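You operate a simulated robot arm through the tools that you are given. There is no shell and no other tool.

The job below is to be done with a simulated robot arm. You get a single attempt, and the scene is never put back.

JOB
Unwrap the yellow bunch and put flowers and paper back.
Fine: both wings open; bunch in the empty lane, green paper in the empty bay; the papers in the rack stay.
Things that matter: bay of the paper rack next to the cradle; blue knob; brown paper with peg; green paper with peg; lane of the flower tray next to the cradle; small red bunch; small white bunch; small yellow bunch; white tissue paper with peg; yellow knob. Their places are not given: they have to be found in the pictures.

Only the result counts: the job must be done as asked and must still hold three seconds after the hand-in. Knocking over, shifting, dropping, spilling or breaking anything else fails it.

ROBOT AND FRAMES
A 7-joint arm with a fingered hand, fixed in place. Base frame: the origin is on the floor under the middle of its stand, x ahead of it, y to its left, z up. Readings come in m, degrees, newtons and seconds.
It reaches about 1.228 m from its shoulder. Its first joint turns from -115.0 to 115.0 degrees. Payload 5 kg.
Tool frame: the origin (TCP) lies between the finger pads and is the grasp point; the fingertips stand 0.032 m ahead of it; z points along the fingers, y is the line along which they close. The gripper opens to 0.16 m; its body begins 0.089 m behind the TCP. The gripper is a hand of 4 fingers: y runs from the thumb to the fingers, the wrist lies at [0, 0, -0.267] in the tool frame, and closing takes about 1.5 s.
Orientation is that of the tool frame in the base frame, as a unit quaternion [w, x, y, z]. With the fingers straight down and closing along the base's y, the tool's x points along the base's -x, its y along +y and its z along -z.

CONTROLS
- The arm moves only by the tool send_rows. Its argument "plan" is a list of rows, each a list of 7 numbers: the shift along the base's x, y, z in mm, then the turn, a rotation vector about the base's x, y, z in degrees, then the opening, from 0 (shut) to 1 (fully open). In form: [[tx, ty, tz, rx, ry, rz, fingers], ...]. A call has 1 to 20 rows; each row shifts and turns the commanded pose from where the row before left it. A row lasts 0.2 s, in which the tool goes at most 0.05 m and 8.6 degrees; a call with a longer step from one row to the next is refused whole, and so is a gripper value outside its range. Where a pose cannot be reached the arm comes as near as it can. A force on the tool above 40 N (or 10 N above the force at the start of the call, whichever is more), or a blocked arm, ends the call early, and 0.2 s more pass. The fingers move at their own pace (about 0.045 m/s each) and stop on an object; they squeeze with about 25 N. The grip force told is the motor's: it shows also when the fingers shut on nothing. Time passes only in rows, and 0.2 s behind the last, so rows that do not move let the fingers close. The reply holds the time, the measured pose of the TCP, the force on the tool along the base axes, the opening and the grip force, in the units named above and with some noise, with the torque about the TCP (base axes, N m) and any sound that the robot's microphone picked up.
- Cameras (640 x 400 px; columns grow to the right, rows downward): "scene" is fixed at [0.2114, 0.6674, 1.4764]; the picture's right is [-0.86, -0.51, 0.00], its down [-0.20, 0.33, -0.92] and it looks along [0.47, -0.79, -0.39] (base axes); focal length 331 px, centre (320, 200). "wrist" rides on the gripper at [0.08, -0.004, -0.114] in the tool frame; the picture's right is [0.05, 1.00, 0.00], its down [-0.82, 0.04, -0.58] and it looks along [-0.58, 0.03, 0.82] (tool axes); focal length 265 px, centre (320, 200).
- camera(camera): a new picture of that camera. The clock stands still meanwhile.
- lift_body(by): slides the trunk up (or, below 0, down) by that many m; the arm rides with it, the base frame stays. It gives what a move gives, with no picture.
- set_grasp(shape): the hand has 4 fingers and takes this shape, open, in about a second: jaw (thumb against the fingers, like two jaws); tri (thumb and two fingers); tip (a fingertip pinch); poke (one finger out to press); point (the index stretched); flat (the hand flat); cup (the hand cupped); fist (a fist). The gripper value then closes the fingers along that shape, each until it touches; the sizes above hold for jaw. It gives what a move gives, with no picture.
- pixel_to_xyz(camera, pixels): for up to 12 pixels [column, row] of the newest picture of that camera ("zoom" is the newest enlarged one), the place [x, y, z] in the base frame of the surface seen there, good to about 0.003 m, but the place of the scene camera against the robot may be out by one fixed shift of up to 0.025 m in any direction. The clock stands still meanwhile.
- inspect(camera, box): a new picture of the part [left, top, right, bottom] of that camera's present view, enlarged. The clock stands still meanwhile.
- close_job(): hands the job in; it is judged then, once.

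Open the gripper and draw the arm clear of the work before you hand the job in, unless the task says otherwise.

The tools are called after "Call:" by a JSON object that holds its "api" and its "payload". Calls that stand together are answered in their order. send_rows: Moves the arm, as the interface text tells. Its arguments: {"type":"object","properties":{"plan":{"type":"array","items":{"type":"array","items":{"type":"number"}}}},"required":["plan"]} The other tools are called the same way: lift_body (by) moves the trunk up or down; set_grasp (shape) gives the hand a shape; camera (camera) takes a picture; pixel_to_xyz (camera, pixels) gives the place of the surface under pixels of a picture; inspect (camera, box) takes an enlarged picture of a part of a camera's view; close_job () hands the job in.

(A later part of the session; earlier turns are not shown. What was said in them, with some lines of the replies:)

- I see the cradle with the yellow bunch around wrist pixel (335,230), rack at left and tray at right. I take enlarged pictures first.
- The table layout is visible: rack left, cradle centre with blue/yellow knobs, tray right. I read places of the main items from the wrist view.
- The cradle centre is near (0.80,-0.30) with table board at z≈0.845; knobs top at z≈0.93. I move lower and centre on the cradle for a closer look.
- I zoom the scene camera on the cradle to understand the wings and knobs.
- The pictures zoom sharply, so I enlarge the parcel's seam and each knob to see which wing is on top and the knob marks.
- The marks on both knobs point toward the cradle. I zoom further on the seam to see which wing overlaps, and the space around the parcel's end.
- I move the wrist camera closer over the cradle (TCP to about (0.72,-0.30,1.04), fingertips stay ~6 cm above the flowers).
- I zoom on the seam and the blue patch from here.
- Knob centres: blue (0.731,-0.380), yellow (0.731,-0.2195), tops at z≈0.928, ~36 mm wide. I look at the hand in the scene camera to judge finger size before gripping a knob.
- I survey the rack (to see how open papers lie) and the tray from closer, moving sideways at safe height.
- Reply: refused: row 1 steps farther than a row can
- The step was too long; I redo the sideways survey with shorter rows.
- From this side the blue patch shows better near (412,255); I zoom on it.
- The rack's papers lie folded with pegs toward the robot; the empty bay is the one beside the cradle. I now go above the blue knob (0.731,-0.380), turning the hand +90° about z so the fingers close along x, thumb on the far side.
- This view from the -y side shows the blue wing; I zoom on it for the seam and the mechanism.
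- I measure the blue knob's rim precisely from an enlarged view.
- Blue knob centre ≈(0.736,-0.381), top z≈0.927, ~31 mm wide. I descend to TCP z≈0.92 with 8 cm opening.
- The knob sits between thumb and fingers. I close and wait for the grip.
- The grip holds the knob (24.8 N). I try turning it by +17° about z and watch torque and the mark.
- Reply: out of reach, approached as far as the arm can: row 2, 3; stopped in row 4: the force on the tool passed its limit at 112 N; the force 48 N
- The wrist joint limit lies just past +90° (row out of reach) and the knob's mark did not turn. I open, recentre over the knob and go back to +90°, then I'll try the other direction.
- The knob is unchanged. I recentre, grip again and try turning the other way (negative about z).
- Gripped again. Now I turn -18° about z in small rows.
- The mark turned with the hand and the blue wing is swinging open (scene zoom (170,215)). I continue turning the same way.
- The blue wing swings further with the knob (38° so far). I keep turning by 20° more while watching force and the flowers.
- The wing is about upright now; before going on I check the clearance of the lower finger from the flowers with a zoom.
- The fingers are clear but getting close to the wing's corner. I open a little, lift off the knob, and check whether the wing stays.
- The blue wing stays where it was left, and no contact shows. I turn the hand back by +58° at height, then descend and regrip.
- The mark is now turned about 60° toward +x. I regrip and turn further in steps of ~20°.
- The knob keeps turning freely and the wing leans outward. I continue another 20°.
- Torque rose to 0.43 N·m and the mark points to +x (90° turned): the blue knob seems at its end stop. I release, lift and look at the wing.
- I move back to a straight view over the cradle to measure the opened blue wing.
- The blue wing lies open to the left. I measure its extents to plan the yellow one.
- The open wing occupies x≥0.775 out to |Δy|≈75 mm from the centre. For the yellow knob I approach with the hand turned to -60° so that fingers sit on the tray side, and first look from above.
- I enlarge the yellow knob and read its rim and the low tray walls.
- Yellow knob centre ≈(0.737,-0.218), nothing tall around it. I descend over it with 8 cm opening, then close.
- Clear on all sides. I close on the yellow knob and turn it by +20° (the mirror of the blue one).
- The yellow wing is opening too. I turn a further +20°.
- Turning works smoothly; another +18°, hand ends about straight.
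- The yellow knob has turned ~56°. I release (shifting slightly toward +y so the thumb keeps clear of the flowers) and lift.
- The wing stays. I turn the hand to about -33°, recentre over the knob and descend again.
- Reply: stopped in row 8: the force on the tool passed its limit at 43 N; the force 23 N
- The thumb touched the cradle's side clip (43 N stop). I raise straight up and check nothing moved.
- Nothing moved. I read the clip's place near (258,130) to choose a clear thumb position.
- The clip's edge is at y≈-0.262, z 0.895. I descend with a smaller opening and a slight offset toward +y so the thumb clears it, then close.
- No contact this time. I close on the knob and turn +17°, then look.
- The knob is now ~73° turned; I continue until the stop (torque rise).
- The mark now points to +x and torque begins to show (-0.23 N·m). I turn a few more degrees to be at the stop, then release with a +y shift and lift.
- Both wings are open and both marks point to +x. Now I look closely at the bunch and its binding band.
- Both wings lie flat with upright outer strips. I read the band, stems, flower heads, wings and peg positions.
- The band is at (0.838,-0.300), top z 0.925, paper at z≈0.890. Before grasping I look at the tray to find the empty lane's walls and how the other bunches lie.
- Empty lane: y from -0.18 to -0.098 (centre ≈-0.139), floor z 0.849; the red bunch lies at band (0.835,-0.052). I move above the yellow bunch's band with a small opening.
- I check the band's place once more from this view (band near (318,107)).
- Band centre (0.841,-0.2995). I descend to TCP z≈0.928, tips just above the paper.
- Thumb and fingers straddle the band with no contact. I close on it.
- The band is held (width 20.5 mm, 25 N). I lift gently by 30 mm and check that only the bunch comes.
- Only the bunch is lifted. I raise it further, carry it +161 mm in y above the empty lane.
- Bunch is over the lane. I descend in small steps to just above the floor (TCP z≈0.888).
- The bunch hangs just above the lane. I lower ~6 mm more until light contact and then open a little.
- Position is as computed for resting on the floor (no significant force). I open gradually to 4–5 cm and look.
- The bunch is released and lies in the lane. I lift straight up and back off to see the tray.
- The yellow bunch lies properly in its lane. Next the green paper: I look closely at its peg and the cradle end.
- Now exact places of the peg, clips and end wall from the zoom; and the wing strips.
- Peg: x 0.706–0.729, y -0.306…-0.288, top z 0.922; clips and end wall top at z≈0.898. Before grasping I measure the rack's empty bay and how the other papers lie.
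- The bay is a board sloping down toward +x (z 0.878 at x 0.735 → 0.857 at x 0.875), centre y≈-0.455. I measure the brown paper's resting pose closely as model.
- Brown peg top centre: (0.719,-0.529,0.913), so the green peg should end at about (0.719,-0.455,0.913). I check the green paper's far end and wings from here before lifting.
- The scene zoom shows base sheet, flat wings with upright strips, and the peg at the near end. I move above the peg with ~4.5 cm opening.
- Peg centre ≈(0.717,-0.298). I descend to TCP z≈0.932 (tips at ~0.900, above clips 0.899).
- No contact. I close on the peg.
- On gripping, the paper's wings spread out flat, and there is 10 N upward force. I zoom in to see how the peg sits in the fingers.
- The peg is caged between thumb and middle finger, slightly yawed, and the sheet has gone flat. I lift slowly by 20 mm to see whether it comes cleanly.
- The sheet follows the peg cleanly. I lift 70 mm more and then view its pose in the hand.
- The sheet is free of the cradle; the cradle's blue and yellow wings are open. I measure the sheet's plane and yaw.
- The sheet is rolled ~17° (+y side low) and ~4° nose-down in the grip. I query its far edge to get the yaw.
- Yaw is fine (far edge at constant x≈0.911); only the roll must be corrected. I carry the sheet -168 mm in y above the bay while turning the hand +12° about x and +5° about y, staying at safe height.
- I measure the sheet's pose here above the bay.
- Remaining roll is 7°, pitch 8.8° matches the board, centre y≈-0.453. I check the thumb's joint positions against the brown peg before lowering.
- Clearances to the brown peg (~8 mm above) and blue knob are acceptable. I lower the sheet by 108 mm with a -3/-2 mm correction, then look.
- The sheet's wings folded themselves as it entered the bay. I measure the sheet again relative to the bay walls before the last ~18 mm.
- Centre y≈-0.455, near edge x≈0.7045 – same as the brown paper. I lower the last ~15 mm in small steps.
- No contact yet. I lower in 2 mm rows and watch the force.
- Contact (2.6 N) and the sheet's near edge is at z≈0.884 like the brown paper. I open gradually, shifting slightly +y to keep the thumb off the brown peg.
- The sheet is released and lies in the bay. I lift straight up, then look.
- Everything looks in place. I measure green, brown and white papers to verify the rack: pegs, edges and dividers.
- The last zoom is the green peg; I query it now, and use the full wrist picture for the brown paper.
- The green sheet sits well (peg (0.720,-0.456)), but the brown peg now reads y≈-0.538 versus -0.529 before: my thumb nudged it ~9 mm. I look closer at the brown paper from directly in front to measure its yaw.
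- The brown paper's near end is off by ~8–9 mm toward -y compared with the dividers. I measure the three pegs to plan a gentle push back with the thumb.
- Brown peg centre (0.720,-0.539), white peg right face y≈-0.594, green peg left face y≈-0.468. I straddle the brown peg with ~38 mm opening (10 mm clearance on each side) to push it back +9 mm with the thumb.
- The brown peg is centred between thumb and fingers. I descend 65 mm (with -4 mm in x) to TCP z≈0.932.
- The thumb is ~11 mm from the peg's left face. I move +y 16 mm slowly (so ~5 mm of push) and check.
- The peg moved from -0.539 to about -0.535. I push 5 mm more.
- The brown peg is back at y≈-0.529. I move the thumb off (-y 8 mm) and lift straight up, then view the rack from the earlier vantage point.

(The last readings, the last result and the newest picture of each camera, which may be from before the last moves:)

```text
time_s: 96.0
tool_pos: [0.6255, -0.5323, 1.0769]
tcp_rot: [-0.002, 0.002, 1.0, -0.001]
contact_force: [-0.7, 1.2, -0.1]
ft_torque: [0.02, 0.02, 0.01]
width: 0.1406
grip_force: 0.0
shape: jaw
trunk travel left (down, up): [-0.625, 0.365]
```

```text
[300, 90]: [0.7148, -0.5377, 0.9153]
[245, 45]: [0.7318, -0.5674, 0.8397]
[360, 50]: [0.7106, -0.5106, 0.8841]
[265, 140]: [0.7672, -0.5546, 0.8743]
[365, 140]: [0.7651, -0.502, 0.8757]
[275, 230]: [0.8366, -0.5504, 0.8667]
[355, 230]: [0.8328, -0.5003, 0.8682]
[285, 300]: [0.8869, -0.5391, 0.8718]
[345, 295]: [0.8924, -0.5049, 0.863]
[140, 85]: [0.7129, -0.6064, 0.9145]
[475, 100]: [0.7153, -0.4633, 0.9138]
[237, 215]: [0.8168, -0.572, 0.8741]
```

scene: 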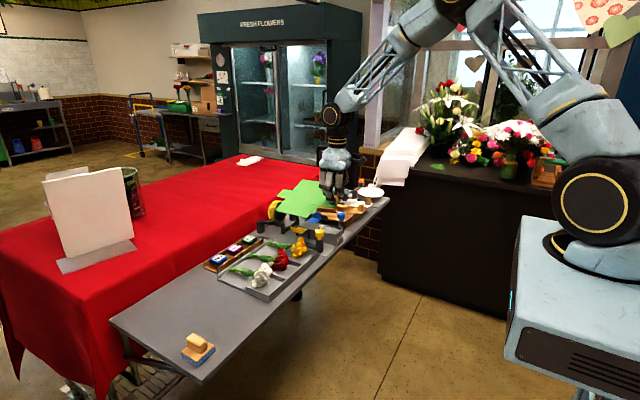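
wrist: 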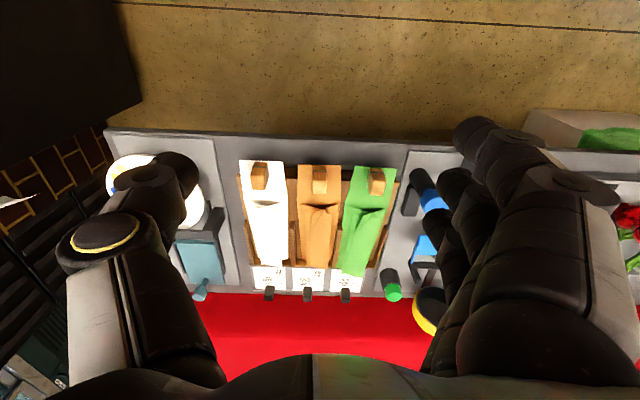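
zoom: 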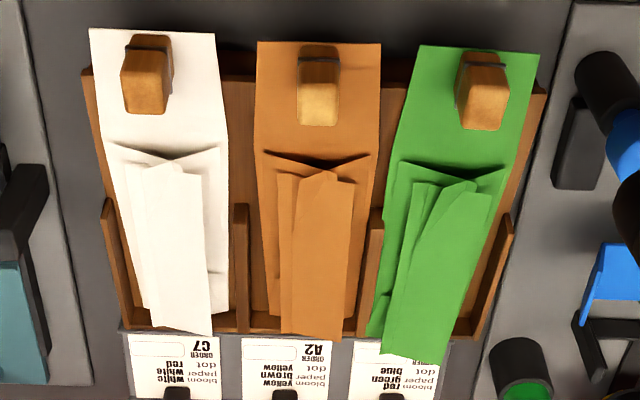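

The brown paper is back to its original place within a couple of mm; white and green are unmoved. I retreat the arm up and away with the gripper open, then take final pictures.

Call:
{"api": "send_rows", "payload": {"plan": [[-15, 20, 20, 0, 0, 0, 1], [-15, 30, 25, 0, 0, 0, 1], [-15, 30, 25, 0, 0, 0, 1], [-15, 30, 25, 0, 0, 0, 1], [-10, 30, 20, 0, 0, 0, 1], [-10, 30, 0, 0, 0, 0, 1], [0, 20, 0, 0, 0, 0, 1], [0, 0, 0, 0, 0, 0, 1]]}}

Call:
{"api": "camera", "payload": {"camera": "wrist"}}

Call:
{"api": "inspect", "payload": {"camera": "wrist", "box": [160, 140, 480, 310]}}

Call:
{"api": "inspect", "payload": {"camera": "scene", "box": [200, 170, 400, 290]}}

```text
time_s: 97.8
tool_pos: [0.5453, -0.3413, 1.1937]
tcp_rot: [-0.002, 0.001, 1.0, -0.001]
contact_force: [0.7, -0.3, -0.6]
ft_torque: [-0.01, 0.01, 0.02]
width: 0.1598
grip_force: 0.1
shape: jaw
trunk travel left (down, up): [-0.625, 0.365]
```

```text
taken
```

wrist: 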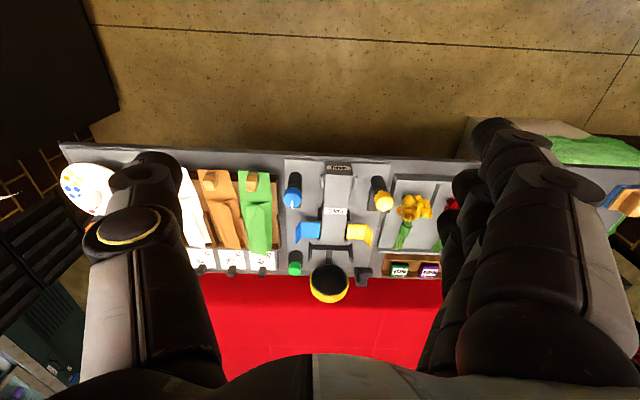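

```text
2.00 times, centred on (320, 225) of wrist
```

zoom: 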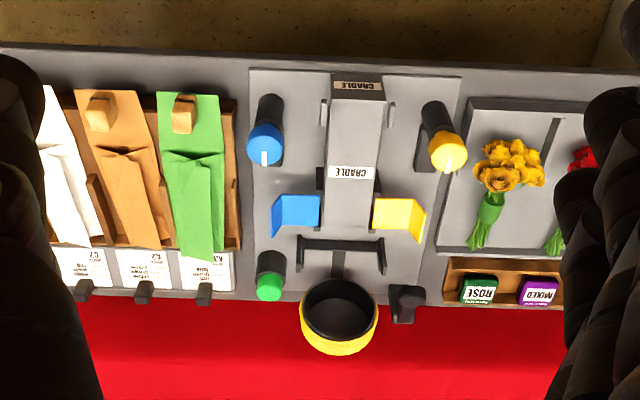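

```text
3.20 times, centred on (300, 230) of scene
```

zoom: 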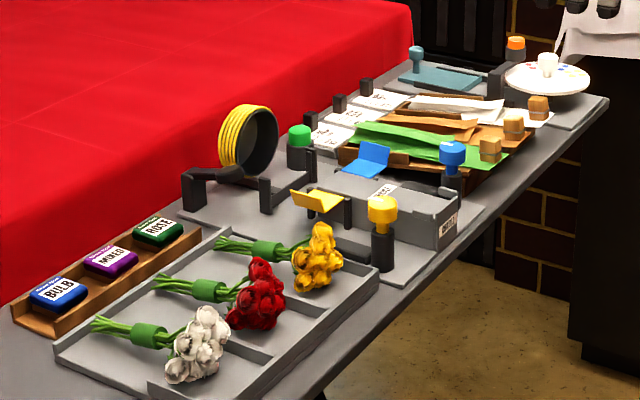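

The scene matches the goal. As a last check I repeat the very first scene zoom to compare the rack papers' positions pixel by pixel.

Call:
{"api": "inspect", "payload": {"camera": "scene", "box": [190, 170, 400, 300]}}

Call:
{"api": "pixel_to_xyz", "payload": {"camera": "wrist", "pixels": [[208, 182], [292, 202], [383, 204], [410, 210], [254, 182], [268, 225], [310, 230], [358, 230]]}}

```text
3.05 times, centred on (295, 235) of scene
```

zoom: 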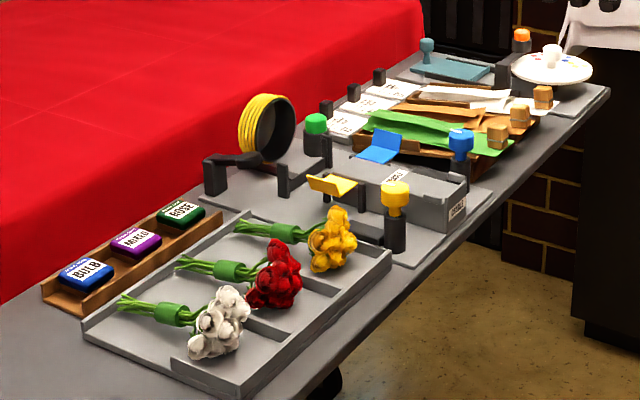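

```text
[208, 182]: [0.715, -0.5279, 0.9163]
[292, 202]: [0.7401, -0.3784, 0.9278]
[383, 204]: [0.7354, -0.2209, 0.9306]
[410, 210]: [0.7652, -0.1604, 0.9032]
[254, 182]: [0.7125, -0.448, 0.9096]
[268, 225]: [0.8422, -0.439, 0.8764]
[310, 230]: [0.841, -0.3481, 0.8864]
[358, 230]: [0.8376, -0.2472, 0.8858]
```

The brown peg is within about 2 px of its starting place in the scene zoom, and the white paper is unchanged. The yellow bunch is in its lane, the green paper is in its bay, both wings are open, and the arm is clear with the gripper open. I hand in.

Call:
{"api": "close_job", "payload": {}}

```text
The job is handed in.
```

I unwrapped the yellow bunch, put the flowers and the green paper back, and handed the job in. I don't have the judge's verdict.

- **Wings:** both knobs are turned 90° to their stops, and the blue and yellow wings are open.
- **Bunch:** the yellow bunch lies in the empty lane next to the cradle, in line with the red and white ones.
- **Green paper:** it lies in the empty bay next to the cradle. Its flaps folded in by themselves as it went into the bay, like the other two papers.
- **Brown paper:** my thumb pushed its near end about 9 mm when I let go of the green paper. I pushed it back. By my measurements its peg is within about 3 mm of where it started, with up to about 2° of twist left. A strict check on "the papers in the rack stay" could still count this.
- **White paper:** its peg reads as unmoved.
- **Cradle clip:** the thumb also touched the cradle's side clip once, at 43 N, while I lined up on the yellow knob. Nothing moved.

At hand-in the gripper was open and the arm was clear of the table.
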